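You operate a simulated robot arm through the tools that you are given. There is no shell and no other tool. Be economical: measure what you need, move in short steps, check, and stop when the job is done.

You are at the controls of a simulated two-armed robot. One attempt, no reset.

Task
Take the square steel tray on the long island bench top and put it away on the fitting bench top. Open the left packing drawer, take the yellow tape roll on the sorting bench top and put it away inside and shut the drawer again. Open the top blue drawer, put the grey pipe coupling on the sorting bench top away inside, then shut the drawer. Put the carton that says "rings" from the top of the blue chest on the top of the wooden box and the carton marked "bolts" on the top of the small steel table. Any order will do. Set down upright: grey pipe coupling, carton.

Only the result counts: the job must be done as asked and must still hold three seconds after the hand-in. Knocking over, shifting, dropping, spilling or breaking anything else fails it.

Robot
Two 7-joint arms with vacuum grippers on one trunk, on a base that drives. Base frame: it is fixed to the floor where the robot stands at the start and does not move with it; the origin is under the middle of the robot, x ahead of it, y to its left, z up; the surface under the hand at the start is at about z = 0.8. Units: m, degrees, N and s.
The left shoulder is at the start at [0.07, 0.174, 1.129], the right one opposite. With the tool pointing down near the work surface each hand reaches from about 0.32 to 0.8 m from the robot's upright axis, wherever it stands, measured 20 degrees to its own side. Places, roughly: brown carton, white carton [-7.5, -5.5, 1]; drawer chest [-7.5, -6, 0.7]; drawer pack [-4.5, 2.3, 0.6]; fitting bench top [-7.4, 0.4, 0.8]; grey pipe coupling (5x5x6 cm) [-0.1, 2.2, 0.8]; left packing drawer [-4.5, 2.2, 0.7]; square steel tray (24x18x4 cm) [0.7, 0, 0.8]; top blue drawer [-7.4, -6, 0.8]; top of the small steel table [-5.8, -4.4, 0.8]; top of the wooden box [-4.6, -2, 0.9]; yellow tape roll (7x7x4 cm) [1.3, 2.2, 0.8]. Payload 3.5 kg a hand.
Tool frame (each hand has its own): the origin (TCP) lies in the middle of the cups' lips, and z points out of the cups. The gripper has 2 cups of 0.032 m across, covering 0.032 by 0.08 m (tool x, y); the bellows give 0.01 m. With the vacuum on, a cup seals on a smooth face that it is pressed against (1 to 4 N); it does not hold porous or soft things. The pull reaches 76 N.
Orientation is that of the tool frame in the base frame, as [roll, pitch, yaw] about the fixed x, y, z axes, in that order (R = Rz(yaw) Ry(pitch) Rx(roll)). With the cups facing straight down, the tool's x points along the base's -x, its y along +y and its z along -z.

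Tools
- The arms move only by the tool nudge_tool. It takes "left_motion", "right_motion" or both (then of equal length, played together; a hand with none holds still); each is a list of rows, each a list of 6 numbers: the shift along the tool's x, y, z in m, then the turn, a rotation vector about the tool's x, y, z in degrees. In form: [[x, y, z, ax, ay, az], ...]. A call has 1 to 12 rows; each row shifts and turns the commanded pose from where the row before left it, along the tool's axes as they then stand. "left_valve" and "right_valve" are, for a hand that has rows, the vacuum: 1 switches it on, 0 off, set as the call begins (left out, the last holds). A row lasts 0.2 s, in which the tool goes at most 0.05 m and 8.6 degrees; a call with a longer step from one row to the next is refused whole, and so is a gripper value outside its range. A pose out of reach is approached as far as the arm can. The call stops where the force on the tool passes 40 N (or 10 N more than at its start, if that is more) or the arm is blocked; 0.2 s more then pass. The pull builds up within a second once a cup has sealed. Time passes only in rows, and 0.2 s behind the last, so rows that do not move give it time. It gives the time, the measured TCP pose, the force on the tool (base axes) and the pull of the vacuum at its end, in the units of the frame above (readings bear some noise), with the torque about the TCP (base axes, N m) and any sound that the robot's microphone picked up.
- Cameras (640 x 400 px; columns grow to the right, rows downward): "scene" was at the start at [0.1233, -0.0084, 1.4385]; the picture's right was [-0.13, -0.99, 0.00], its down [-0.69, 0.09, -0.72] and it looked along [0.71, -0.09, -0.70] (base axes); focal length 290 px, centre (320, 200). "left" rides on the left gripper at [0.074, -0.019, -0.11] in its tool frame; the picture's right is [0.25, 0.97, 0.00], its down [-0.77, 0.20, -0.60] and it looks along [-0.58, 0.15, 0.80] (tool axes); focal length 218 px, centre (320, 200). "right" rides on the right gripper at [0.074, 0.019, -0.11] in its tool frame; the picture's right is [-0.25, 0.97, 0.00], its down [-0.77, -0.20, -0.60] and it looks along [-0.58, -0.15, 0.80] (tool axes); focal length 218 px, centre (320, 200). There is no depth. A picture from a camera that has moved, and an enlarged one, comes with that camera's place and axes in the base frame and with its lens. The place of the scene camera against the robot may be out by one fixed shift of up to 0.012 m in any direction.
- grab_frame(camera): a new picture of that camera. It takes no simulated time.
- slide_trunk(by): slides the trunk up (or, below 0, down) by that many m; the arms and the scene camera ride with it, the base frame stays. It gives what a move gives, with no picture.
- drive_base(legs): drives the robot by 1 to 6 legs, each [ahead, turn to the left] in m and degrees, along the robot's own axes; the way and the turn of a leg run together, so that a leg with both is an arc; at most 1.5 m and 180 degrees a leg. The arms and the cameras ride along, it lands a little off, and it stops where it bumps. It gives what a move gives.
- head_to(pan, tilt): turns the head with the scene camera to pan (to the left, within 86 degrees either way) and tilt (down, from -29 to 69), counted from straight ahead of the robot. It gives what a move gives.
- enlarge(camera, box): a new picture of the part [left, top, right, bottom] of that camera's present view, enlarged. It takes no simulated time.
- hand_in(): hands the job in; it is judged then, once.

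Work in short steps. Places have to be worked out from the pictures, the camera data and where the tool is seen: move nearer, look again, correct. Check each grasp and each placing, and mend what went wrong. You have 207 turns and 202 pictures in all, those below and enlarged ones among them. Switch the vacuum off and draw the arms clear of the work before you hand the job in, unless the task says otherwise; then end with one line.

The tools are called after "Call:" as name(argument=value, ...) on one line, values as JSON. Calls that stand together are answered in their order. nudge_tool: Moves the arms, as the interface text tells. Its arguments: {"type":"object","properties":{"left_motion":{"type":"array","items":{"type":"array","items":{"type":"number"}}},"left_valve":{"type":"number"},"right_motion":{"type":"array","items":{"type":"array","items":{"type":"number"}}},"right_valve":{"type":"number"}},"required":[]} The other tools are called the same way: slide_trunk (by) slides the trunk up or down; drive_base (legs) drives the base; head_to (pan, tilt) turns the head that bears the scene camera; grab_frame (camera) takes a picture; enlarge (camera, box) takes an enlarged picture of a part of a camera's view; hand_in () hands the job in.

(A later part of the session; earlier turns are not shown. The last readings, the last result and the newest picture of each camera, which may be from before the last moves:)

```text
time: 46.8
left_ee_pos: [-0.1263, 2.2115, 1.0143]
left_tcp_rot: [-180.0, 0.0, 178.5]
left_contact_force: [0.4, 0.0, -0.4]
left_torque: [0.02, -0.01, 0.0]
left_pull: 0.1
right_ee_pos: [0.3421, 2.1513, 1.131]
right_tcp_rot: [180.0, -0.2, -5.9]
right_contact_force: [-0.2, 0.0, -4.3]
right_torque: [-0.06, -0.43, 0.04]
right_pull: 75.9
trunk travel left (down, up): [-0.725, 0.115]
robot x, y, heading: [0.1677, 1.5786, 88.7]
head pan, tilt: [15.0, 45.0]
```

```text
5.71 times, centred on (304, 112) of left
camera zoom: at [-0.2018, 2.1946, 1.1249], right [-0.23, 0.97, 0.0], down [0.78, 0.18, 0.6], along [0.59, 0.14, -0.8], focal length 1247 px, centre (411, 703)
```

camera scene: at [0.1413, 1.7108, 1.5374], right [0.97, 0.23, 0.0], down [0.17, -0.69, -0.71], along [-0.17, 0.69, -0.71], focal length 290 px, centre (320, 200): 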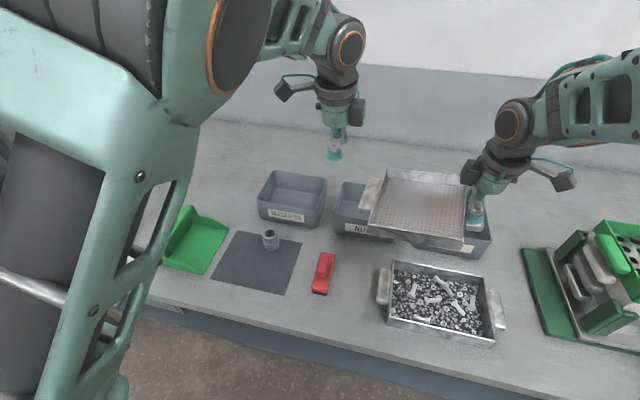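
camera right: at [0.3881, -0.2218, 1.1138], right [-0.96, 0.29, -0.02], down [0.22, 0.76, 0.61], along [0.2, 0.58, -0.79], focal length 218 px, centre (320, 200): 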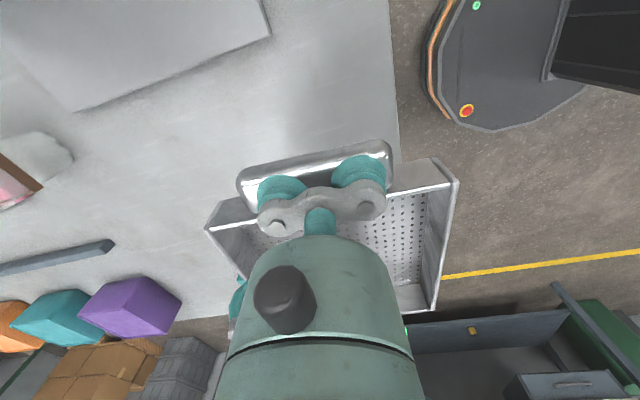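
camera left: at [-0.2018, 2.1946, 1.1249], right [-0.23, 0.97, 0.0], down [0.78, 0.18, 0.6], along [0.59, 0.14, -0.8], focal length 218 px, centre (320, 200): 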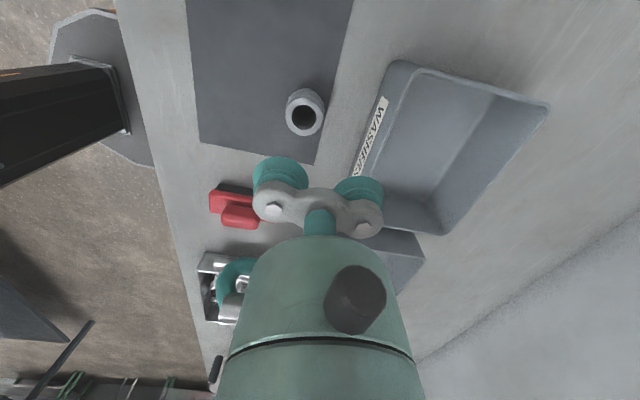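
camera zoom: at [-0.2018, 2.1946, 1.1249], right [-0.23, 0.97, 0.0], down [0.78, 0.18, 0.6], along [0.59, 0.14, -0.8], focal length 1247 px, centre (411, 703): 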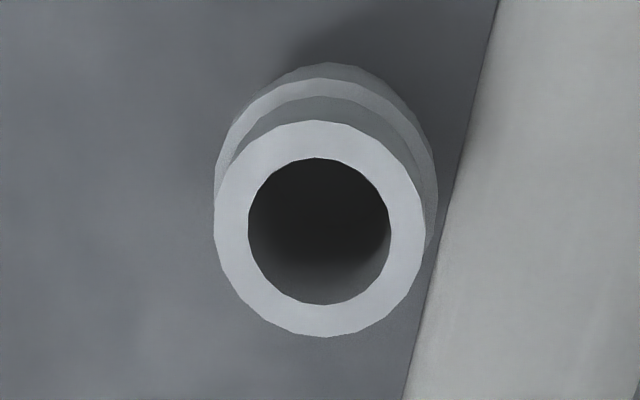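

Hole radius is about 14.5 mm against the cup's 16 mm lip, so a well-centred cup may seal on the top ring. I put the far cup over the hole (x ≈ -0.121, y ≈ 2.195) and stop at z 0.90 to check.

Call:
nudge_tool(left_motion=[[-0.0054, -0.0404, 0, 0, 0, 0], [0, 0, 0.04, 0, 0, 0], [0, 0, 0.04, 0, 0, 0], [0, 0, 0.03, 0, 0, 0], [0, 0, 0, 0, 0, 0]])

Call:
enlarge(camera="left", box=[260, 110, 420, 230])

Call:
enlarge(camera="scene", box=[220, 190, 320, 270])

```text
time: 48.0
left_ee_pos: [-0.1245, 2.1666, 0.9057]
left_tcp_rot: [-180.0, -0.1, 178.5]
left_contact_force: [0.7, -0.4, 1.8]
left_torque: [-0.01, 0.0, 0.02]
left_pull: 0.3
right_ee_pos: [0.3439, 2.1494, 1.1324]
right_tcp_rot: [-179.8, 0.1, -5.9]
right_contact_force: [0.4, 0.3, -4.3]
right_torque: [-0.06, -0.4, 0.03]
right_pull: 75.4
trunk travel left (down, up): [-0.725, 0.115]
robot x, y, heading: [0.1709, 1.5796, 88.9]
head pan, tilt: [15.0, 45.0]
```

```text
3.33 times, centred on (340, 170) of left
camera zoom: at [-0.1984, 2.1492, 1.0163], right [-0.23, 0.97, 0.0], down [0.78, 0.18, 0.6], along [0.59, 0.14, -0.8], focal length 728 px, centre (253, 300)
```

zoom: 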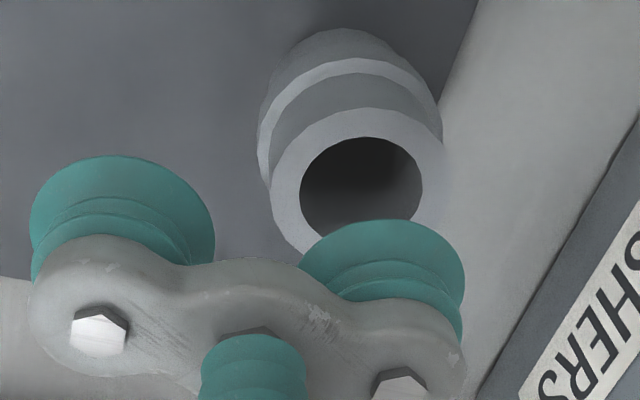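

```text
5.00 times, centred on (270, 230) of scene
camera zoom: at [0.141, 1.7113, 1.5373], right [0.97, 0.23, 0.0], down [0.17, -0.69, -0.71], along [-0.17, 0.69, -0.71], focal length 1450 px, centre (570, 50)
```

zoom: 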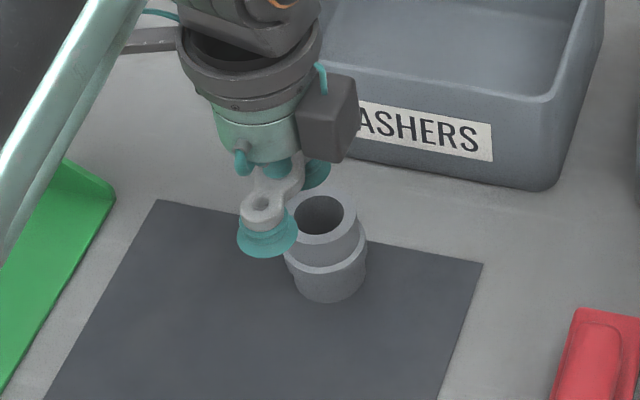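

Both views agree: ring top centre at (-0.1206, 2.1949, 0.857). I correct by +2.7 mm x, +4.6 mm y and lower to just above it.

Call:
nudge_tool(left_motion=[[-0.0026, 0.0047, 0, 0, 0, 0], [0, 0, 0.02, 0, 0, 0], [0, 0, 0.017, 0, 0, 0], [0, 0, 0, 0, 0, 0], [0, 0, 0, 0, 0, 0]])

Call:
enlarge(camera="left", box=[260, 110, 420, 230])

Call:
enlarge(camera="scene", box=[230, 200, 310, 264])

```text
time: 49.2
left_ee_pos: [-0.1206, 2.173, 0.8685]
left_tcp_rot: [179.9, -0.2, 178.6]
left_contact_force: [0.0, -0.5, 0.2]
left_torque: [0.03, 0.01, -0.01]
left_pull: 0.0
right_ee_pos: [0.345, 2.1501, 1.132]
right_tcp_rot: [-179.9, 0.0, -5.9]
right_contact_force: [-0.5, 0.4, -4.1]
right_torque: [-0.05, -0.42, 0.06]
right_pull: 75.3
trunk travel left (down, up): [-0.725, 0.115]
robot x, y, heading: [0.1671, 1.5813, 88.6]
head pan, tilt: [15.0, 45.0]
```

```text
3.33 times, centred on (340, 170) of left
camera zoom: at [-0.1964, 2.1557, 0.9792], right [-0.23, 0.97, 0.0], down [0.78, 0.18, 0.6], along [0.59, 0.14, -0.8], focal length 728 px, centre (253, 300)
```

zoom: 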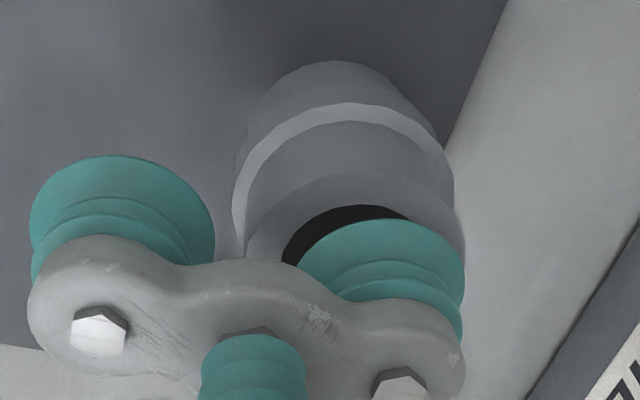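

```text
6.25 times, centred on (270, 232) of scene
camera zoom: at [0.1413, 1.711, 1.5373], right [0.97, 0.23, 0.0], down [0.17, -0.69, -0.71], along [-0.17, 0.69, -0.71], focal length 1813 px, centre (632, 0)
```

zoom: 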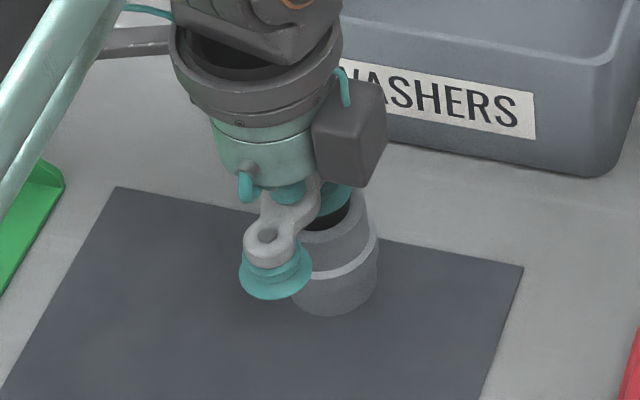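

Cup centre is within 2 mm of the ring; I correct (-1.9 mm y, +0.7 mm x), press down with vacuum on and see whether it seals.

Call:
nudge_tool(left_motion=[[-0.0008, -0.0019, 0, 0, 0, 0], [0, 0, 0.008, 0, 0, 0], [0, 0, 0.004, 0, 0, 0], [0, 0, 0.003, 0, 0, 0], [0, 0, 0, 0, 0, 0], [0, 0, 0, 0, 0, 0], [0, 0, 0, 0, 0, 0]], left_valve=1)

```text
time: 50.8
left_ee_pos: [-0.1217, 2.1708, 0.8552]
left_tcp_rot: [179.7, -0.3, 178.6]
left_contact_force: [-4.1, 2.5, 26.3]
left_torque: [1.17, 0.02, 0.02]
left_pull: 37.8
right_ee_pos: [0.3449, 2.1477, 1.1315]
right_tcp_rot: [-179.7, 0.1, -5.9]
right_contact_force: [1.0, 0.6, -4.8]
right_torque: [-0.1, -0.42, 0.06]
right_pull: 75.1
trunk travel left (down, up): [-0.725, 0.115]
robot x, y, heading: [0.1684, 1.5799, 88.6]
head pan, tilt: [15.0, 45.0]
```

It sealed with one cup (38 N). I lift it straight up.

Call:
nudge_tool(left_motion=[[0, 0, -0.005, 0, 0, 0], [0, 0, -0.01, 0, 0, 0], [0, 0, -0.02, 0, 0, 0], [0, 0, -0.03, 0, 0, 0], [0, 0, -0.04, 0, 0, 0], [0, 0, -0.04, 0, 0, 0], [0, 0, -0.04, 0, 0, 0], [0, 0, -0.04, 0, 0, 0]])

Call:
grab_frame(camera="scene")

```text
time: 52.6
left_ee_pos: [-0.1205, 2.1693, 1.0808]
left_tcp_rot: [179.9, -0.1, 178.4]
left_contact_force: [0.1, 0.0, 0.1]
left_torque: [0.91, -0.05, -0.04]
left_pull: 37.6
right_ee_pos: [0.3445, 2.1488, 1.1332]
right_tcp_rot: [-179.8, 0.0, -5.9]
right_contact_force: [0.0, 0.7, -4.1]
right_torque: [-0.03, -0.43, 0.05]
right_pull: 75.9
trunk travel left (down, up): [-0.725, 0.115]
robot x, y, heading: [0.1696, 1.5813, 88.5]
head pan, tilt: [15.0, 45.0]
```

```text
162 pictures are left
camera scene: at [0.142, 1.709, 1.5374], right [0.97, 0.23, 0.0], down [0.17, -0.69, -0.71], along [-0.17, 0.69, -0.71], focal length 290 px, centre (320, 200)
```

scene: 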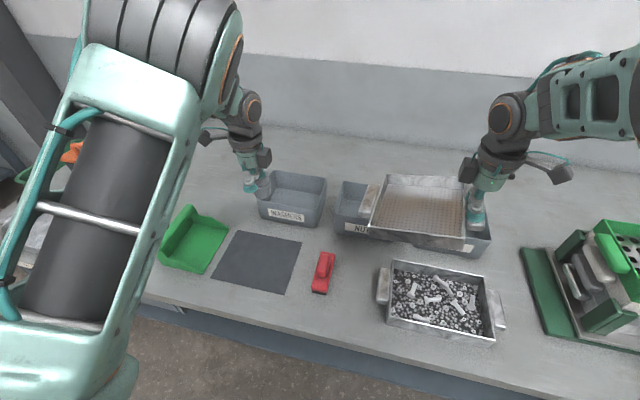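

Coupling is in hand. I back away 0.6 m, turn left toward -x and look ahead.

Call:
drive_base(legs=[[-0.6, 0], [0, 91.5]])

Call:
head_to(pan=0, tilt=15)

Call:
grab_frame(camera="scene")

```text
time: 59.9
left_ee_pos: [-0.4351, 0.6751, 1.0784]
left_tcp_rot: [179.8, -0.1, -90.6]
left_contact_force: [-0.2, 0.0, -0.2]
left_torque: [0.02, 0.94, 0.01]
left_pull: 37.9
right_ee_pos: [-0.4213, 1.1392, 1.1316]
right_tcp_rot: [-179.9, 0.0, 85.2]
right_contact_force: [0.4, 0.9, -3.9]
right_torque: [0.41, -0.06, 0.06]
right_pull: 76.0
trunk travel left (down, up): [-0.725, 0.115]
robot x, y, heading: [0.1525, 0.9738, 179.7]
head pan, tilt: [15.0, 45.0]
```

```text
time: 60.8
left_ee_pos: [-0.4351, 0.6758, 1.0775]
left_tcp_rot: [180.0, -0.1, -90.5]
left_contact_force: [-0.2, -0.2, -0.9]
left_torque: [0.04, 0.93, -0.01]
left_pull: 38.2
right_ee_pos: [-0.4218, 1.1402, 1.1319]
right_tcp_rot: [-179.9, 0.1, 85.2]
right_contact_force: [0.2, -0.1, -4.7]
right_torque: [0.45, -0.03, 0.05]
right_pull: 75.9
trunk travel left (down, up): [-0.725, 0.115]
robot x, y, heading: [0.1545, 0.9748, 179.6]
head pan, tilt: [0.0, 15.0]
```

```text
161 pictures are left
camera scene: at [0.0002, 0.9771, 1.5841], right [0.01, 1.0, 0.0], down [0.26, 0.0, -0.97], along [-0.97, 0.01, -0.26], focal length 290 px, centre (320, 200)
```

scene: 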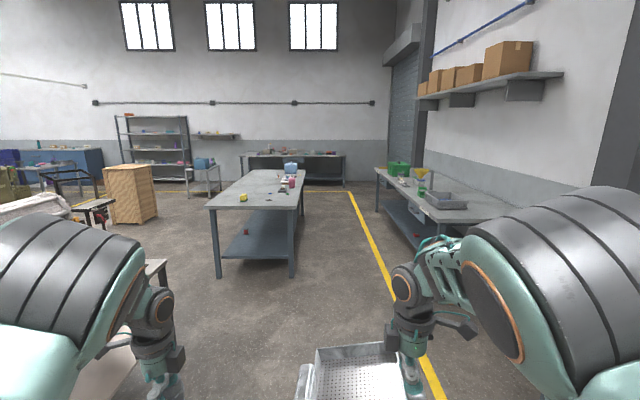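

The far bench is the fitting bench; a table stands in between (x -2.8…-4.6, y -0.15…0.75), so I take the aisle at y ≈ 1.3.

Call:
drive_base(legs=[[0, -11], [1.5, 0], [0.2, 0], [0, 11], [1.2, 0]])

Call:
grab_frame(camera="scene")

```text
time: 76.6
left_ee_pos: [-3.3024, 0.9646, 1.0782]
left_tcp_rot: [180.0, -0.1, -89.1]
left_contact_force: [-0.9, 0.9, -0.3]
left_torque: [-0.01, 0.91, 0.02]
left_pull: 38.0
right_ee_pos: [-3.3007, 1.431, 1.1325]
right_tcp_rot: [-179.8, 0.0, 86.5]
right_contact_force: [0.6, -0.6, -3.7]
right_torque: [0.42, -0.06, 0.04]
right_pull: 75.1
trunk travel left (down, up): [-0.725, 0.115]
robot x, y, heading: [-2.7255, 1.2775, -178.7]
head pan, tilt: [0.0, 15.0]
```

```text
160 pictures are left
camera scene: at [-2.8749, 1.2781, 1.5842], right [-0.02, 1.0, 0.0], down [0.26, 0.0, -0.97], along [-0.97, -0.02, -0.26], focal length 290 px, centre (320, 200)
```

scene: 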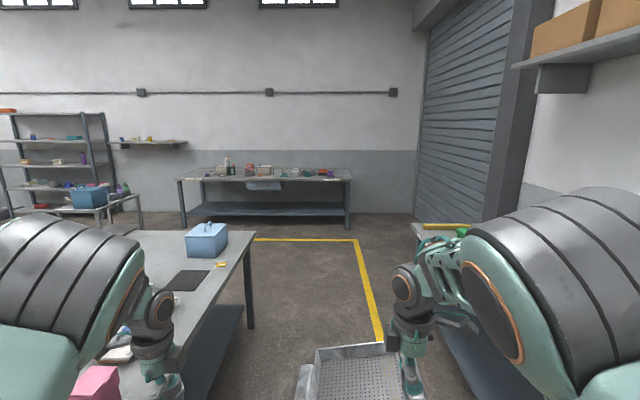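

I continue along the aisle past the table's far end.

Call:
drive_base(legs=[[1.4, 0], [1.3, 0], [0, 10]])

Call:
head_to(pan=0, tilt=25)

Call:
grab_frame(camera="scene")

```text
time: 90.4
left_ee_pos: [-5.9277, 0.851, 1.0795]
left_tcp_rot: [180.0, -0.1, -79.5]
left_contact_force: [-0.4, -0.1, -1.0]
left_torque: [-0.16, 0.91, 0.01]
left_pull: 37.5
right_ee_pos: [-6.0047, 1.3099, 1.1302]
right_tcp_rot: [-179.9, 0.1, 96.2]
right_contact_force: [0.1, -0.1, -4.1]
right_torque: [0.44, 0.0, 0.01]
right_pull: 75.4
trunk travel left (down, up): [-0.725, 0.115]
robot x, y, heading: [-5.4063, 1.2595, -169.2]
head pan, tilt: [0.0, 15.0]
```

```text
time: 91.1
left_ee_pos: [-5.9277, 0.8514, 1.0771]
left_tcp_rot: [179.9, 0.0, -79.5]
left_contact_force: [-1.0, -0.6, -1.2]
left_torque: [-0.16, 0.89, 0.02]
left_pull: 38.3
right_ee_pos: [-6.0049, 1.3082, 1.1319]
right_tcp_rot: [-179.8, -0.1, 96.2]
right_contact_force: [0.3, -1.1, -4.4]
right_torque: [0.4, 0.03, 0.05]
right_pull: 76.0
trunk travel left (down, up): [-0.725, 0.115]
robot x, y, heading: [-5.4113, 1.2607, -169.1]
head pan, tilt: [0.0, 25.0]
```

```text
159 pictures are left
camera scene: at [-5.5574, 1.2323, 1.568], right [-0.19, 0.98, 0.0], down [0.41, 0.08, -0.91], along [-0.89, -0.17, -0.42], focal length 290 px, centre (320, 200)
```

scene: 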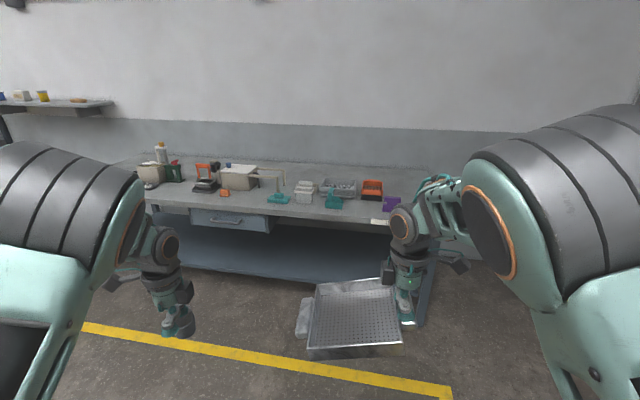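

Call:
enlarge(camera="scene", box=[110, 130, 430, 250])

```text
2.00 times, centred on (270, 190) of scene
camera zoom: at [-5.5574, 1.2323, 1.568], right [-0.19, 0.98, 0.0], down [0.41, 0.08, -0.91], along [-0.89, -0.17, -0.42], focal length 580 px, centre (420, 220)
```

zoom: 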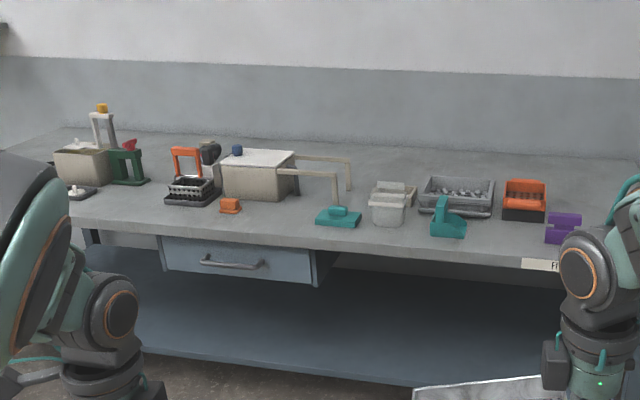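

I move closer, to about (-6.45, 0.75) facing the bench, to find a free spot for the tray.

Call:
drive_base(legs=[[0, 15], [1.12, 0], [0, -26]])

Call:
head_to(pan=0, tilt=40)

Call:
grab_frame(camera="scene")

Call:
grab_frame(camera="left")

```text
time: 99.1
left_ee_pos: [-7.0317, 0.4851, 1.0788]
left_tcp_rot: [179.9, -0.1, -91.6]
left_contact_force: [-0.7, 0.1, -0.8]
left_torque: [0.04, 0.88, 0.03]
left_pull: 38.0
right_ee_pos: [-7.0079, 0.9499, 1.1312]
right_tcp_rot: [-179.9, 0.0, 84.1]
right_contact_force: [0.3, -0.5, -3.3]
right_torque: [0.43, -0.06, 0.0]
right_pull: 75.8
trunk travel left (down, up): [-0.725, 0.115]
robot x, y, heading: [-6.4374, 0.7685, 178.6]
head pan, tilt: [0.0, 25.0]
```

```text
time: 99.9
left_ee_pos: [-7.031, 0.4854, 1.0793]
left_tcp_rot: [179.9, -0.1, -91.6]
left_contact_force: [0.3, -0.3, -0.4]
left_torque: [0.05, 0.93, 0.0]
left_pull: 37.5
right_ee_pos: [-7.0074, 0.95, 1.1316]
right_tcp_rot: [-179.9, 0.0, 84.1]
right_contact_force: [0.6, -0.4, -3.8]
right_torque: [0.4, -0.08, 0.05]
right_pull: 75.3
trunk travel left (down, up): [-0.725, 0.115]
robot x, y, heading: [-6.4378, 0.7705, 178.5]
head pan, tilt: [0.0, 40.0]
```

```text
157 pictures are left
camera scene: at [-6.5805, 0.7785, 1.5447], right [0.03, 1.0, 0.0], down [0.64, -0.02, -0.77], along [-0.77, 0.02, -0.64], focal length 290 px, centre (320, 200)
```

scene: 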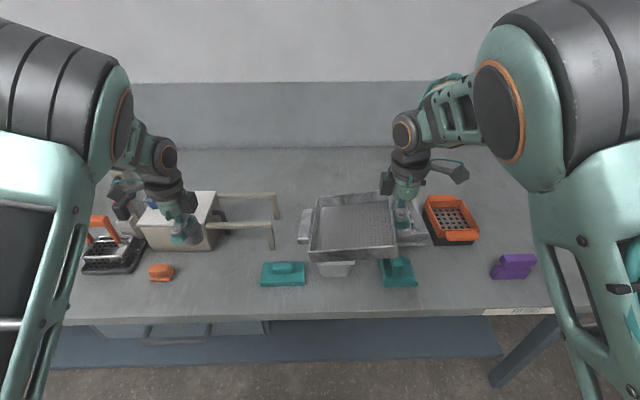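

```text
156 pictures are left
camera left: at [-7.0134, 0.4113, 1.1895], right [-0.97, -0.23, 0.0], down [-0.18, 0.78, 0.6], along [-0.14, 0.59, -0.8], focal length 218 px, centre (320, 200)
```

left: 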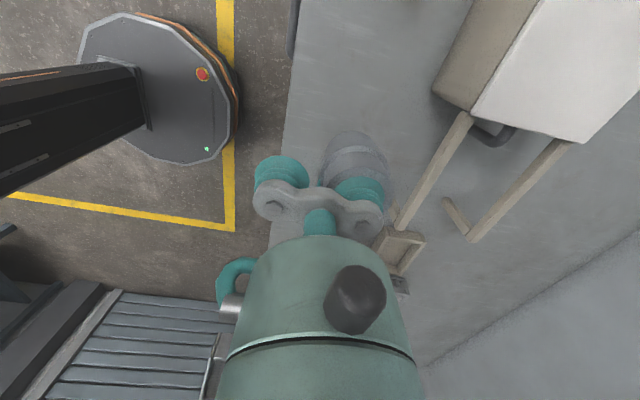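

Clutter leaves only a gap further left (y ≈ -0.2…0.06) that fits the tray well. I look left to verify it and what stands around there.

Call:
head_to(pan=50, tilt=25)

Call:
grab_frame(camera="scene")

```text
time: 101.1
left_ee_pos: [-7.0301, 0.4852, 1.0784]
left_tcp_rot: [179.9, -0.1, -91.6]
left_contact_force: [0.1, 0.1, -0.5]
left_torque: [0.04, 0.93, -0.01]
left_pull: 37.8
right_ee_pos: [-7.0079, 0.9497, 1.1319]
right_tcp_rot: [-179.8, 0.0, 84.1]
right_contact_force: [-0.5, -0.6, -3.3]
right_torque: [0.42, -0.08, 0.03]
right_pull: 75.2
trunk travel left (down, up): [-0.725, 0.115]
robot x, y, heading: [-6.4386, 0.7678, 178.5]
head pan, tilt: [50.0, 25.0]
```

```text
155 pictures are left
camera scene: at [-6.5567, 0.7068, 1.5679], right [-0.75, 0.66, 0.0], down [0.28, 0.32, -0.91], along [-0.6, -0.68, -0.42], focal length 290 px, centre (320, 200)
```

scene: 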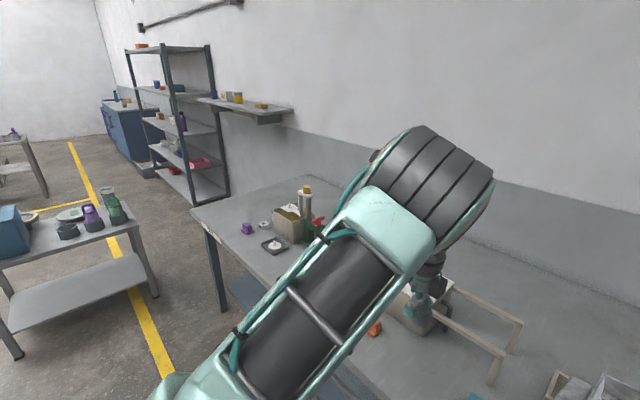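

Left of the purple cube the bench is free (y -0.55…-0.92), which is ample. I raise the trunk for clearance and drive to about (-6.5, -0.75) facing the bench.

Call:
slide_trunk(by=0.1)

Call:
drive_base(legs=[[0, 89.2], [1.49, 0], [0, -87.7]])

Call:
head_to(pan=0, tilt=42)

Call:
grab_frame(camera="scene")

```text
time: 102.4
left_ee_pos: [-7.0302, 0.4845, 1.178]
left_tcp_rot: [179.9, -0.1, -91.6]
left_contact_force: [-0.1, 0.4, -1.0]
left_torque: [0.03, 0.92, -0.03]
left_pull: 37.9
right_ee_pos: [-7.0075, 0.949, 1.2313]
right_tcp_rot: [-180.0, 0.0, 84.0]
right_contact_force: [0.8, 0.0, -4.3]
right_torque: [0.4, -0.09, 0.03]
right_pull: 75.2
trunk travel left (down, up): [-0.825, 0.015]
robot x, y, heading: [-6.4363, 0.7719, 178.3]
head pan, tilt: [50.0, 25.0]
```

```text
time: 117.4
left_ee_pos: [-7.0133, -1.0452, 1.1788]
left_tcp_rot: [179.9, -0.1, -87.7]
left_contact_force: [-0.6, 0.3, -0.1]
left_torque: [-0.05, 0.94, 0.0]
left_pull: 38.3
right_ee_pos: [-7.0234, -0.58, 1.232]
right_tcp_rot: [-179.9, 0.0, 88.0]
right_contact_force: [0.3, -0.6, -3.3]
right_torque: [0.44, -0.04, 0.03]
right_pull: 75.7
trunk travel left (down, up): [-0.825, 0.015]
robot x, y, heading: [-6.4427, -0.717, -177.4]
head pan, tilt: [50.0, 25.0]
```

```text
time: 118.5
left_ee_pos: [-7.0153, -1.0445, 1.1783]
left_tcp_rot: [179.9, 0.0, -87.5]
left_contact_force: [0.2, -0.1, 0.3]
left_torque: [0.0, 0.94, 0.0]
left_pull: 37.5
right_ee_pos: [-7.0237, -0.579, 1.2315]
right_tcp_rot: [-179.9, 0.1, 88.0]
right_contact_force: [0.4, -1.1, -3.8]
right_torque: [0.42, -0.11, 0.03]
right_pull: 75.6
trunk travel left (down, up): [-0.825, 0.015]
robot x, y, heading: [-6.4419, -0.7159, -177.6]
head pan, tilt: [0.0, 42.0]
```

```text
154 pictures are left
camera scene: at [-6.5842, -0.7207, 1.6417], right [-0.04, 1.0, 0.0], down [0.67, 0.03, -0.74], along [-0.74, -0.03, -0.67], focal length 290 px, centre (320, 200)
```

scene: 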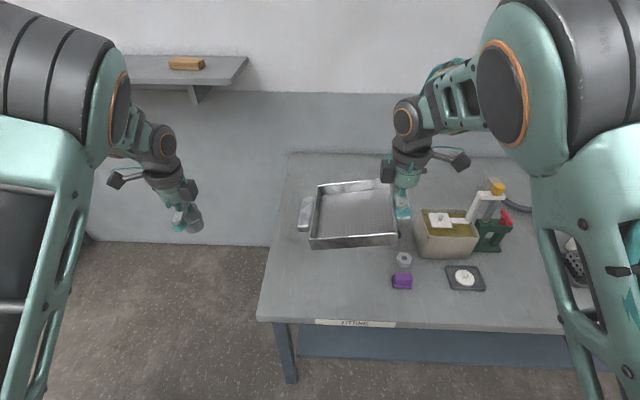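

The free corner is confirmed. I move the tray to TCP (-7.14,-0.625) and lower to about 0.86.

Call:
nudge_tool(right_motion=[[-0.0167, -0.038, 0, 0, 0, 0], [-0.0167, -0.038, 0, 0, 0, 0], [-0.0167, -0.038, 0, 0, 0, 0], [0, 0, 0.045, 0, 0, 0], [0, 0, 0.045, 0, 0, 0], [0, 0, 0.045, 0, 0, 0], [0, 0, 0.045, 0, 0, 0], [0, 0, 0.045, 0, 0, 0], [0, 0, 0.045, 0, 0, 0], [0, 0, 0.045, 0, 0, 0], [0, 0, 0.04, 0, 0, 0]])

Call:
grab_frame(camera="scene")

Call:
grab_frame(camera="right")

```text
time: 120.9
left_ee_pos: [-7.0146, -1.0445, 1.1789]
left_tcp_rot: [-180.0, -0.2, -87.5]
left_contact_force: [0.1, -0.5, -0.2]
left_torque: [-0.04, 0.94, 0.0]
left_pull: 37.8
right_ee_pos: [-7.1433, -0.6251, 0.8763]
right_tcp_rot: [-179.9, 0.0, 88.0]
right_contact_force: [-0.3, -0.1, -4.4]
right_torque: [0.4, -0.07, 0.03]
right_pull: 75.8
trunk travel left (down, up): [-0.825, 0.015]
robot x, y, heading: [-6.44, -0.7159, -177.6]
head pan, tilt: [0.0, 42.0]
```

```text
153 pictures are left
camera scene: at [-6.5849, -0.7194, 1.6417], right [-0.04, 1.0, 0.0], down [0.67, 0.03, -0.74], along [-0.74, -0.03, -0.67], focal length 290 px, centre (320, 200)
```

scene: 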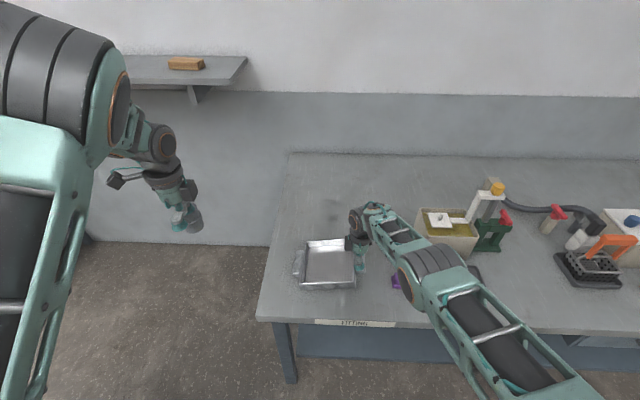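

```text
152 pictures are left
camera right: at [-7.1215, -0.5531, 0.9857], right [0.96, -0.29, 0.0], down [-0.23, -0.76, 0.6], along [-0.17, -0.58, -0.8], focal length 218 px, centre (320, 200)
```

right: 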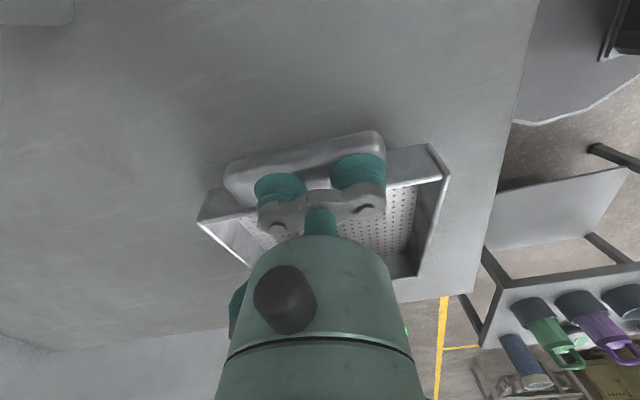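

Tray is over the free area. I lower in small steps to touch down.

Call:
nudge_tool(right_motion=[[0, 0, 0.02, 0, 0, 0], [0, 0, 0.012, 0, 0, 0], [0, 0, 0.004, 0, 0, 0], [0, 0, 0.004, 0, 0, 0], [0, 0, 0.003, 0, 0, 0], [0, 0, 0, 0, 0, 0]])

```text
time: 122.3
left_ee_pos: [-7.0136, -1.0447, 1.1779]
left_tcp_rot: [179.9, -0.1, -87.6]
left_contact_force: [-0.3, 0.4, -0.2]
left_torque: [-0.02, 0.93, 0.01]
left_pull: 37.8
right_ee_pos: [-7.1298, -0.6238, 0.8396]
right_tcp_rot: [-179.8, 0.0, 88.0]
right_contact_force: [-2.3, -0.9, 0.7]
right_torque: [-0.69, 0.08, -0.29]
right_pull: 75.4
right hand out of reach, approached as far as the arm can: row 1, 2, 5
trunk travel left (down, up): [-0.825, 0.015]
robot x, y, heading: [-6.4386, -0.7123, -177.5]
head pan, tilt: [0.0, 42.0]
```

It is just touching, but the arm is at its reach limit with the trunk up; I lower by the trunk a little.

Call:
slide_trunk(by=-0.008)

Call:
enlarge(camera="scene", box=[270, 220, 390, 310])

```text
time: 122.9
left_ee_pos: [-7.0091, -1.0437, 1.1724]
left_tcp_rot: [179.8, -0.2, -87.8]
left_contact_force: [0.1, -0.5, -0.6]
left_torque: [-0.03, 0.94, 0.01]
left_pull: 37.6
right_ee_pos: [-7.1294, -0.6237, 0.8335]
right_tcp_rot: [-179.5, 0.0, 87.9]
right_contact_force: [-2.0, 4.5, 23.0]
right_torque: [-0.82, 0.15, 0.44]
right_pull: 75.2
trunk travel left (down, up): [-0.817, 0.023]
robot x, y, heading: [-6.443, -0.7147, -177.7]
head pan, tilt: [0.0, 42.0]
```

```text
4.44 times, centred on (330, 265) of scene
camera zoom: at [-6.5799, -0.7197, 1.6344], right [-0.04, 1.0, 0.0], down [0.67, 0.03, -0.74], along [-0.74, -0.03, -0.67], focal length 1289 px, centre (276, -89)
```

zoom: 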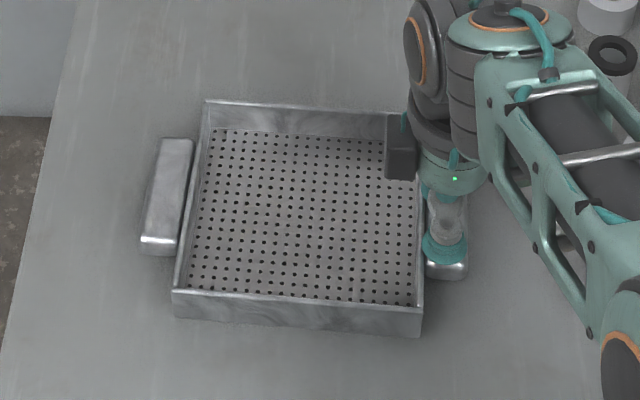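

Tray rests on the bench (23 N, z 0.8335 as at pick-up). I release and rise.

Call:
nudge_tool(right_motion=[[0, 0, 0, 0, 0, 0], [0, 0, 0, 0, 0, 0], [0, 0, 0, 0, 0, 0], [0, 0, -0.004, 0, 0, 0], [0, 0, -0.01, 0, 0, 0], [0, 0, -0.03, 0, 0, 0], [0, 0, -0.04, 0, 0, 0], [0, 0, -0.04, 0, 0, 0], [0, 0, -0.04, 0, 0, 0], [0, 0, -0.04, 0, 0, 0], [0, 0, -0.04, 0, 0, 0], [0, 0, -0.04, 0, 0, 0]], right_valve=0)

Call:
grab_frame(camera="scene")

```text
time: 125.5
left_ee_pos: [-7.0128, -1.0438, 1.1708]
left_tcp_rot: [179.9, -0.1, -87.5]
left_contact_force: [0.0, 0.7, -0.4]
left_torque: [-0.01, 0.93, 0.04]
left_pull: 38.3
right_ee_pos: [-7.1309, -0.6235, 1.116]
right_tcp_rot: [-180.0, 0.0, 87.9]
right_contact_force: [-0.7, -0.4, 0.9]
right_torque: [0.05, -0.02, -0.02]
right_pull: 0.0
trunk travel left (down, up): [-0.817, 0.023]
robot x, y, heading: [-6.4441, -0.7128, -177.5]
head pan, tilt: [0.0, 42.0]
```

```text
150 pictures are left
camera scene: at [-6.5835, -0.72, 1.6337], right [-0.04, 1.0, 0.0], down [0.67, 0.03, -0.74], along [-0.74, -0.03, -0.67], focal length 290 px, centre (320, 200)
```

scene: 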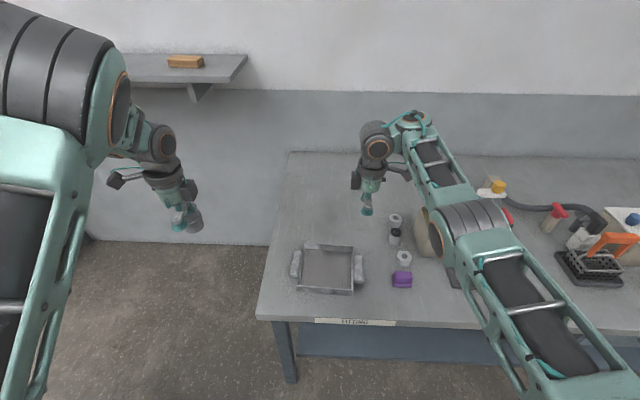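

Tray is placed. I draw the right hand back and look left toward the blue chest.

Call:
nudge_tool(right_motion=[[0, 0.04, 0, 0, 0, 0], [0, 0.04, 0, 0, 0, 0], [0, 0.04, 0, 0, 0, 0], [0, 0.04, 0, 0, 0, 0]])

Call:
head_to(pan=75, tilt=22)

Call:
grab_frame(camera="scene")

```text
time: 126.5
left_ee_pos: [-7.0143, -1.0451, 1.1704]
left_tcp_rot: [179.9, -0.1, -87.6]
left_contact_force: [0.2, 0.2, -1.1]
left_torque: [-0.03, 0.94, 0.02]
left_pull: 37.9
right_ee_pos: [-7.1217, -0.6621, 1.1106]
right_tcp_rot: [-180.0, -0.2, 88.1]
right_contact_force: [-0.7, -0.3, -0.7]
right_torque: [0.0, -0.01, -0.02]
right_pull: 0.1
right hand out of reach, approached as far as the arm can: row 1, 2, 3, 4
trunk travel left (down, up): [-0.817, 0.023]
robot x, y, heading: [-6.4406, -0.7144, -177.5]
head pan, tilt: [0.0, 42.0]
```

```text
time: 128.0
left_ee_pos: [-7.0139, -1.0448, 1.1693]
left_tcp_rot: [179.8, -0.1, -87.5]
left_contact_force: [0.1, 0.1, -0.4]
left_torque: [-0.02, 0.86, 0.02]
left_pull: 38.2
right_ee_pos: [-7.1207, -0.661, 1.111]
right_tcp_rot: [-179.9, 0.1, 88.0]
right_contact_force: [0.4, 0.4, 0.1]
right_torque: [0.02, 0.03, 0.01]
right_pull: 0.1
trunk travel left (down, up): [-0.817, 0.023]
robot x, y, heading: [-6.4423, -0.7143, -177.5]
head pan, tilt: [75.0, 22.0]
```

```text
149 pictures are left
camera scene: at [-6.5206, -0.807, 1.6648], right [-0.98, 0.22, 0.0], down [0.08, 0.37, -0.93], along [-0.2, -0.91, -0.37], focal length 290 px, centre (320, 200)
```

scene: 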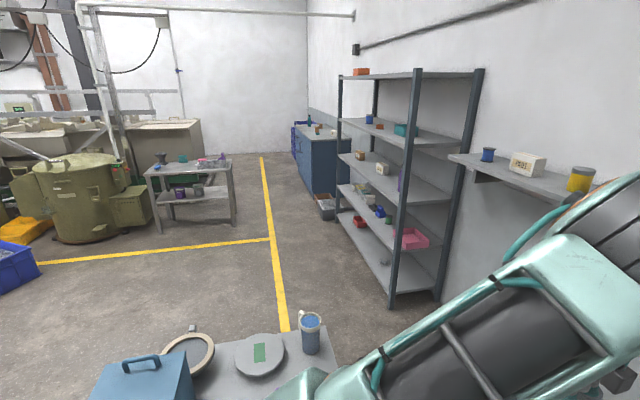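

The passage between bench corner and low table looks too narrow. I put the right hand in its default orientation and then turn left to see the way around the table's other side.

Call:
nudge_tool(right_motion=[[0, 0, 0, 0, 0, 8.2], [0, 0, 0, 0, 0, 8.2], [0, 0, 0, 0, 0, 8.2], [0, 0, 0, 0, 0, 8.2], [0, 0, 0, 0, 0, 8.2], [0, 0, 0, 0, 0, 8.2], [0, 0, 0, 0, 0, 8.2], [0, 0, 0, 0, 0, 8.2], [0, 0, 0, 0, 0, 8.2], [0, 0, 0, 0, 0, 8.2], [0, 0, 0, 0, 0, 8.0], [0, 0, -0.03, 0, 0, 0]])

Call:
drive_base(legs=[[-0.4, 0], [0, 55]])

Call:
head_to(pan=30, tilt=22)

Call:
grab_frame(camera="scene")

```text
time: 130.6
left_ee_pos: [-7.0142, -1.0452, 1.1702]
left_tcp_rot: [179.9, -0.2, -87.6]
left_contact_force: [-0.3, 0.8, -0.5]
left_torque: [-0.06, 0.88, 0.0]
left_pull: 38.3
right_ee_pos: [-7.1214, -0.662, 1.1417]
right_tcp_rot: [-179.9, 0.1, -2.1]
right_contact_force: [0.0, 0.2, -0.5]
right_torque: [-0.02, 0.04, 0.01]
right_pull: 0.1
trunk travel left (down, up): [-0.817, 0.023]
robot x, y, heading: [-6.4414, -0.7157, -177.6]
head pan, tilt: [75.0, 22.0]
```

```text
time: 135.5
left_ee_pos: [-6.1023, -1.3541, 1.1708]
left_tcp_rot: [179.9, -0.1, -32.9]
left_contact_force: [-0.1, -0.4, 0.2]
left_torque: [-0.78, 0.49, 0.02]
left_pull: 37.8
right_ee_pos: [-6.4769, -1.2214, 1.142]
right_tcp_rot: [180.0, 0.0, 52.8]
right_contact_force: [0.1, 0.4, 1.1]
right_torque: [-0.01, -0.02, -0.04]
right_pull: 0.0
trunk travel left (down, up): [-0.817, 0.023]
robot x, y, heading: [-6.0387, -0.7028, -123.1]
head pan, tilt: [75.0, 22.0]
```

```text
time: 136.7
left_ee_pos: [-6.1019, -1.3543, 1.1701]
left_tcp_rot: [179.9, -0.1, -32.9]
left_contact_force: [-0.7, -0.2, -0.4]
left_torque: [-0.73, 0.48, 0.01]
left_pull: 37.6
right_ee_pos: [-6.477, -1.2213, 1.1422]
right_tcp_rot: [180.0, 0.0, 52.8]
right_contact_force: [0.5, -0.1, 0.1]
right_torque: [0.01, 0.0, 0.0]
right_pull: 0.0
trunk travel left (down, up): [-0.817, 0.023]
robot x, y, heading: [-6.0396, -0.6996, -123.0]
head pan, tilt: [30.0, 22.0]
```

```text
148 pictures are left
camera scene: at [-6.0792, -0.831, 1.6648], right [-1.0, 0.05, 0.0], down [0.02, 0.37, -0.93], along [-0.04, -0.93, -0.37], focal length 290 px, centre (320, 200)
```

scene: 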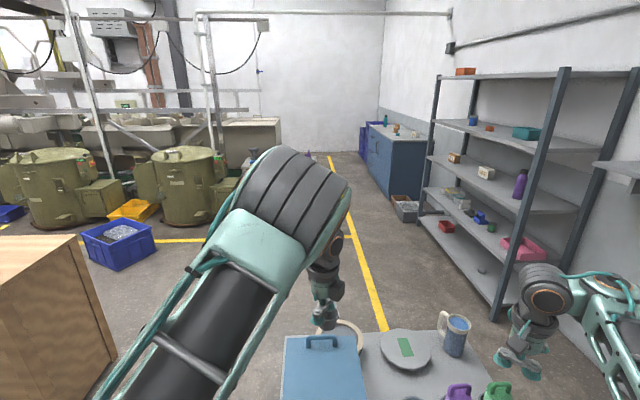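

Low table spans to x ≈ -5.98 and the wooden box begins at x ≈ -4.85, so I pass between at x ≈ -5.4.

Call:
drive_base(legs=[[0, 98], [0.68, 0], [0, -65], [1.5, 0], [0.35, 0]])

Call:
head_to(pan=-25, tilt=18)

Call:
grab_frame(camera="scene")

```text
time: 156.3
left_ee_pos: [-5.1532, -3.4129, 1.1709]
left_tcp_rot: [-180.0, -0.1, -1.2]
left_contact_force: [0.1, -0.2, 0.0]
left_torque: [-0.93, 0.04, -0.05]
left_pull: 37.5
right_ee_pos: [-5.5419, -3.4973, 1.1425]
right_tcp_rot: [179.9, 0.1, 84.4]
right_contact_force: [-0.5, -0.2, -0.6]
right_torque: [0.02, -0.01, -0.05]
right_pull: 0.0
trunk travel left (down, up): [-0.817, 0.023]
robot x, y, heading: [-5.4409, -2.8245, -91.1]
head pan, tilt: [30.0, 22.0]
```

```text
time: 157.5
left_ee_pos: [-5.1521, -3.4145, 1.1705]
left_tcp_rot: [179.9, -0.1, -1.3]
left_contact_force: [-0.5, -0.1, 0.1]
left_torque: [-0.92, -0.02, 0.0]
left_pull: 37.9
right_ee_pos: [-5.5412, -3.4989, 1.1411]
right_tcp_rot: [-179.9, 0.0, 84.3]
right_contact_force: [0.6, -0.1, -0.7]
right_torque: [0.01, 0.0, -0.03]
right_pull: 0.1
trunk travel left (down, up): [-0.817, 0.023]
robot x, y, heading: [-5.4432, -2.8201, -91.3]
head pan, tilt: [-25.0, 18.0]
```

```text
147 pictures are left
camera scene: at [-5.4932, -2.9546, 1.6713], right [-0.9, 0.44, 0.0], down [0.14, 0.28, -0.95], along [-0.42, -0.85, -0.31], focal length 290 px, centre (320, 200)
```

scene: 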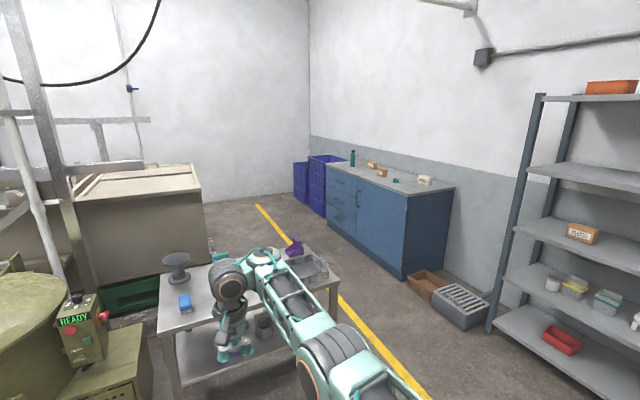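

The chest front is at x ≈ -7.36 (y -4.85…-6.5) and the drawers at its far end. I drive around the small steel table to about (-6.6, -5.9).

Call:
drive_base(legs=[[0, -46], [1.0, 0], [0.7, 0], [0, 47.3], [1.5, 0], [0.3, 0]])

Call:
head_to(pan=-60, tilt=25)

Call:
grab_frame(camera="scene")

```text
time: 179.2
left_ee_pos: [-6.54, -6.3795, 1.1722]
left_tcp_rot: [179.9, -0.1, -3.7]
left_contact_force: [-0.9, 0.8, 0.4]
left_torque: [-0.9, 0.07, 0.0]
left_pull: 38.0
right_ee_pos: [-6.9315, -6.4478, 1.1433]
right_tcp_rot: [180.0, 0.2, 82.0]
right_contact_force: [0.1, 0.0, 0.4]
right_torque: [-0.02, 0.01, -0.02]
right_pull: 0.0
trunk travel left (down, up): [-0.817, 0.023]
robot x, y, heading: [-6.8058, -5.7824, -93.9]
head pan, tilt: [-25.0, 18.0]
```

```text
time: 180.2
left_ee_pos: [-6.5394, -6.3822, 1.1701]
left_tcp_rot: [179.9, -0.1, -3.7]
left_contact_force: [-0.8, -0.1, -0.6]
left_torque: [-0.88, 0.06, 0.02]
left_pull: 38.2
right_ee_pos: [-6.9308, -6.4489, 1.1427]
right_tcp_rot: [-179.8, 0.1, 82.0]
right_contact_force: [-0.2, 0.7, 0.4]
right_torque: [-0.02, -0.01, 0.01]
right_pull: 0.0
trunk travel left (down, up): [-0.817, 0.023]
robot x, y, heading: [-6.8031, -5.7807, -93.8]
head pan, tilt: [-60.0, 25.0]
```

```text
146 pictures are left
camera scene: at [-6.8983, -5.8676, 1.66], right [-0.45, 0.9, 0.0], down [0.38, 0.19, -0.91], along [-0.81, -0.4, -0.42], focal length 290 px, centre (320, 200)
```

scene: 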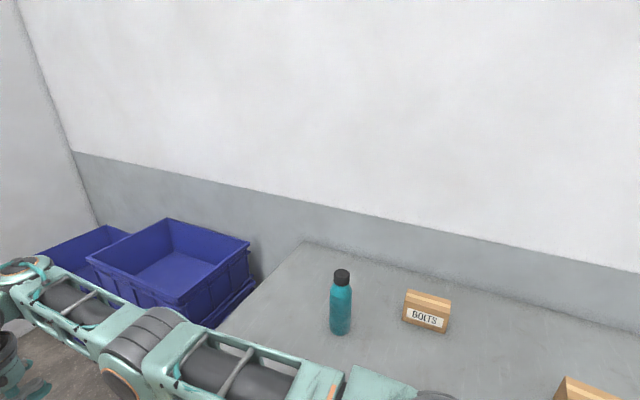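

I turn to face the chest and back off 0.35 m so that the drawer can open.

Call:
drive_base(legs=[[0, -86.2], [-0.33, 0]])

Call:
head_to(pan=0, tilt=35)

Call:
grab_frame(camera="scene")

```text
time: 186.0
left_ee_pos: [-7.0688, -6.078, 1.1697]
left_tcp_rot: [-180.0, -0.1, -90.8]
left_contact_force: [0.1, 0.5, 0.0]
left_torque: [0.04, 0.9, 0.03]
left_pull: 37.4
right_ee_pos: [-7.1546, -5.69, 1.1415]
right_tcp_rot: [-179.8, 0.1, -5.2]
right_contact_force: [0.0, -0.4, 0.4]
right_torque: [-0.01, -0.02, 0.02]
right_pull: 0.1
trunk travel left (down, up): [-0.817, 0.023]
robot x, y, heading: [-6.4778, -5.7828, 179.1]
head pan, tilt: [-60.0, 25.0]
```

```text
time: 187.3
left_ee_pos: [-7.0658, -6.0775, 1.1713]
left_tcp_rot: [179.9, -0.1, -90.7]
left_contact_force: [0.5, -0.2, -0.8]
left_torque: [-0.02, 0.91, 0.01]
left_pull: 37.4
right_ee_pos: [-7.152, -5.689, 1.1411]
right_tcp_rot: [-179.9, 0.1, -5.2]
right_contact_force: [0.0, 1.5, 0.4]
right_torque: [0.04, 0.01, -0.01]
right_pull: 0.1
trunk travel left (down, up): [-0.817, 0.023]
robot x, y, heading: [-6.4786, -5.7823, 179.4]
head pan, tilt: [0.0, 35.0]
```

```text
145 pictures are left
camera scene: at [-6.6236, -5.7784, 1.6442], right [0.01, 1.0, 0.0], down [0.57, -0.01, -0.82], along [-0.82, 0.01, -0.57], focal length 290 px, centre (320, 200)
```

scene: 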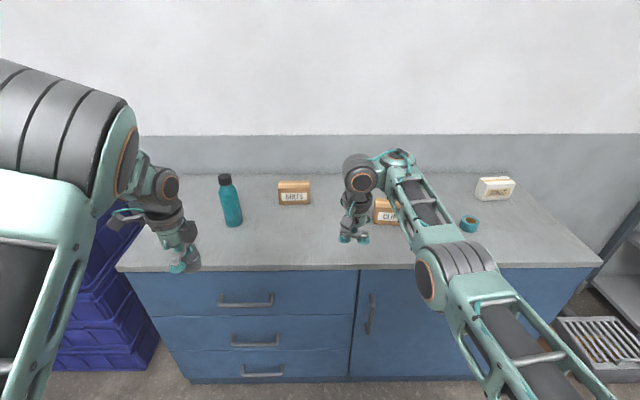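

I read the carton labels before moving.

Call:
enlarge(camera="scene", box=[260, 160, 540, 240])

Call:
enlarge(camera="scene", box=[120, 240, 400, 390])

```text
2.29 times, centred on (400, 200) of scene
camera zoom: at [-6.6236, -5.7784, 1.6442], right [0.01, 1.0, 0.0], down [0.57, -0.01, -0.82], along [-0.82, 0.01, -0.57], focal length 663 px, centre (137, 200)
```

zoom: 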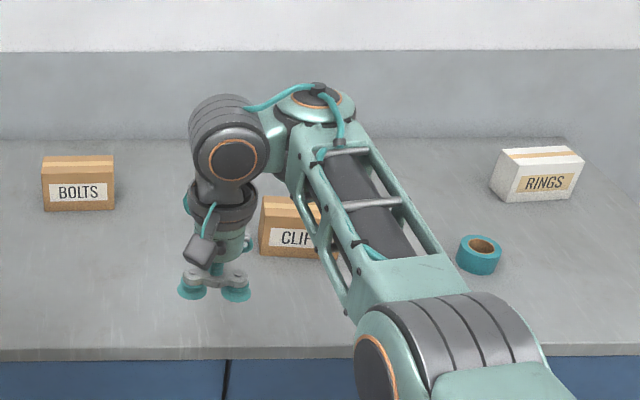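

```text
2.29 times, centred on (260, 315) of scene
camera zoom: at [-6.6236, -5.7784, 1.6442], right [0.01, 1.0, 0.0], down [0.57, -0.01, -0.82], along [-0.82, 0.01, -0.57], focal length 663 px, centre (457, -63)
```

zoom: 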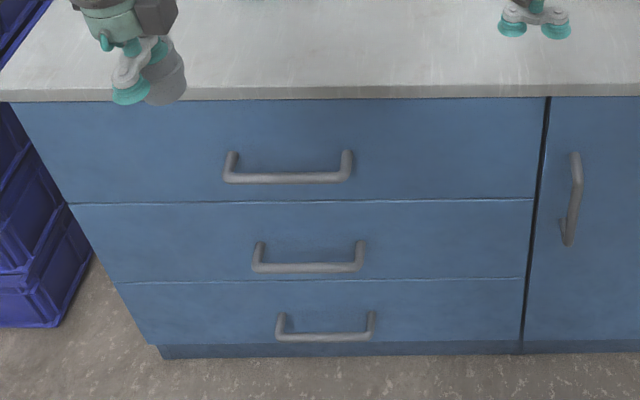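

RINGS is the white carton (≈(-7.73,-4.95)), BOLTS the brown one (≈(-7.73,-5.88)). I shift the robot sideways to y ≈ -6.12 by a slanted reverse.

Call:
drive_base(legs=[[0, -45], [-0.48, 0], [0, 45]])

Call:
slide_trunk(by=-0.3)

Call:
head_to(pan=0, tilt=25)

Call:
grab_frame(camera="scene")

```text
time: 194.3
left_ee_pos: [-6.7356, -6.4177, 1.1697]
left_tcp_rot: [180.0, 0.0, -91.3]
left_contact_force: [0.4, 0.7, 0.1]
left_torque: [0.03, 0.95, 0.02]
left_pull: 38.1
right_ee_pos: [-6.8202, -6.0292, 1.1417]
right_tcp_rot: [-180.0, 0.0, -5.5]
right_contact_force: [-1.1, -0.3, 0.6]
right_torque: [0.01, 0.03, 0.04]
right_pull: 0.0
trunk travel left (down, up): [-0.817, 0.023]
robot x, y, heading: [-6.1435, -6.13, 178.7]
head pan, tilt: [0.0, 35.0]
```

```text
time: 197.3
left_ee_pos: [-6.7343, -6.4191, 0.8713]
left_tcp_rot: [179.9, -0.1, -91.3]
left_contact_force: [0.3, 0.0, -0.1]
left_torque: [-0.01, 0.91, 0.01]
left_pull: 37.7
right_ee_pos: [-6.8194, -6.0293, 0.8433]
right_tcp_rot: [-179.9, 0.1, -5.6]
right_contact_force: [-0.4, 0.4, 0.2]
right_torque: [-0.02, 0.04, 0.01]
right_pull: 0.0
trunk travel left (down, up): [-0.517, 0.323]
robot x, y, heading: [-6.146, -6.1303, 178.7]
head pan, tilt: [0.0, 35.0]
```

```text
time: 198.0
left_ee_pos: [-6.736, -6.4188, 0.8709]
left_tcp_rot: [180.0, -0.1, -91.3]
left_contact_force: [0.3, 0.6, -1.1]
left_torque: [-0.01, 0.93, -0.02]
left_pull: 37.6
right_ee_pos: [-6.8179, -6.0304, 0.8419]
right_tcp_rot: [-179.9, 0.1, -5.6]
right_contact_force: [0.5, -0.5, -0.5]
right_torque: [0.02, 0.0, -0.02]
right_pull: 0.1
trunk travel left (down, up): [-0.517, 0.323]
robot x, y, heading: [-6.1435, -6.1281, 178.9]
head pan, tilt: [0.0, 25.0]
```

```text
142 pictures are left
camera scene: at [-6.2948, -6.1233, 1.3599], right [0.02, 1.0, 0.0], down [0.42, -0.01, -0.91], along [-0.91, 0.02, -0.42], focal length 290 px, centre (320, 200)
```

scene: 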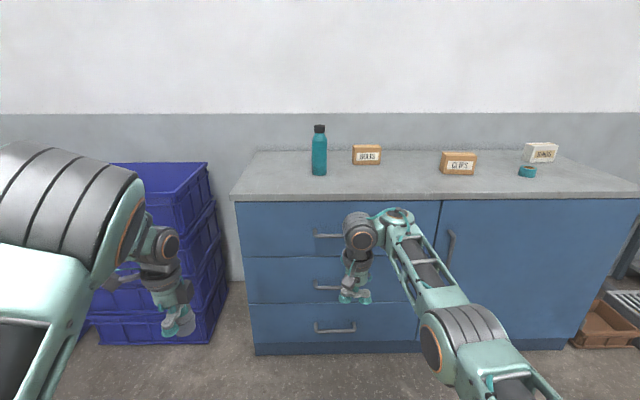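

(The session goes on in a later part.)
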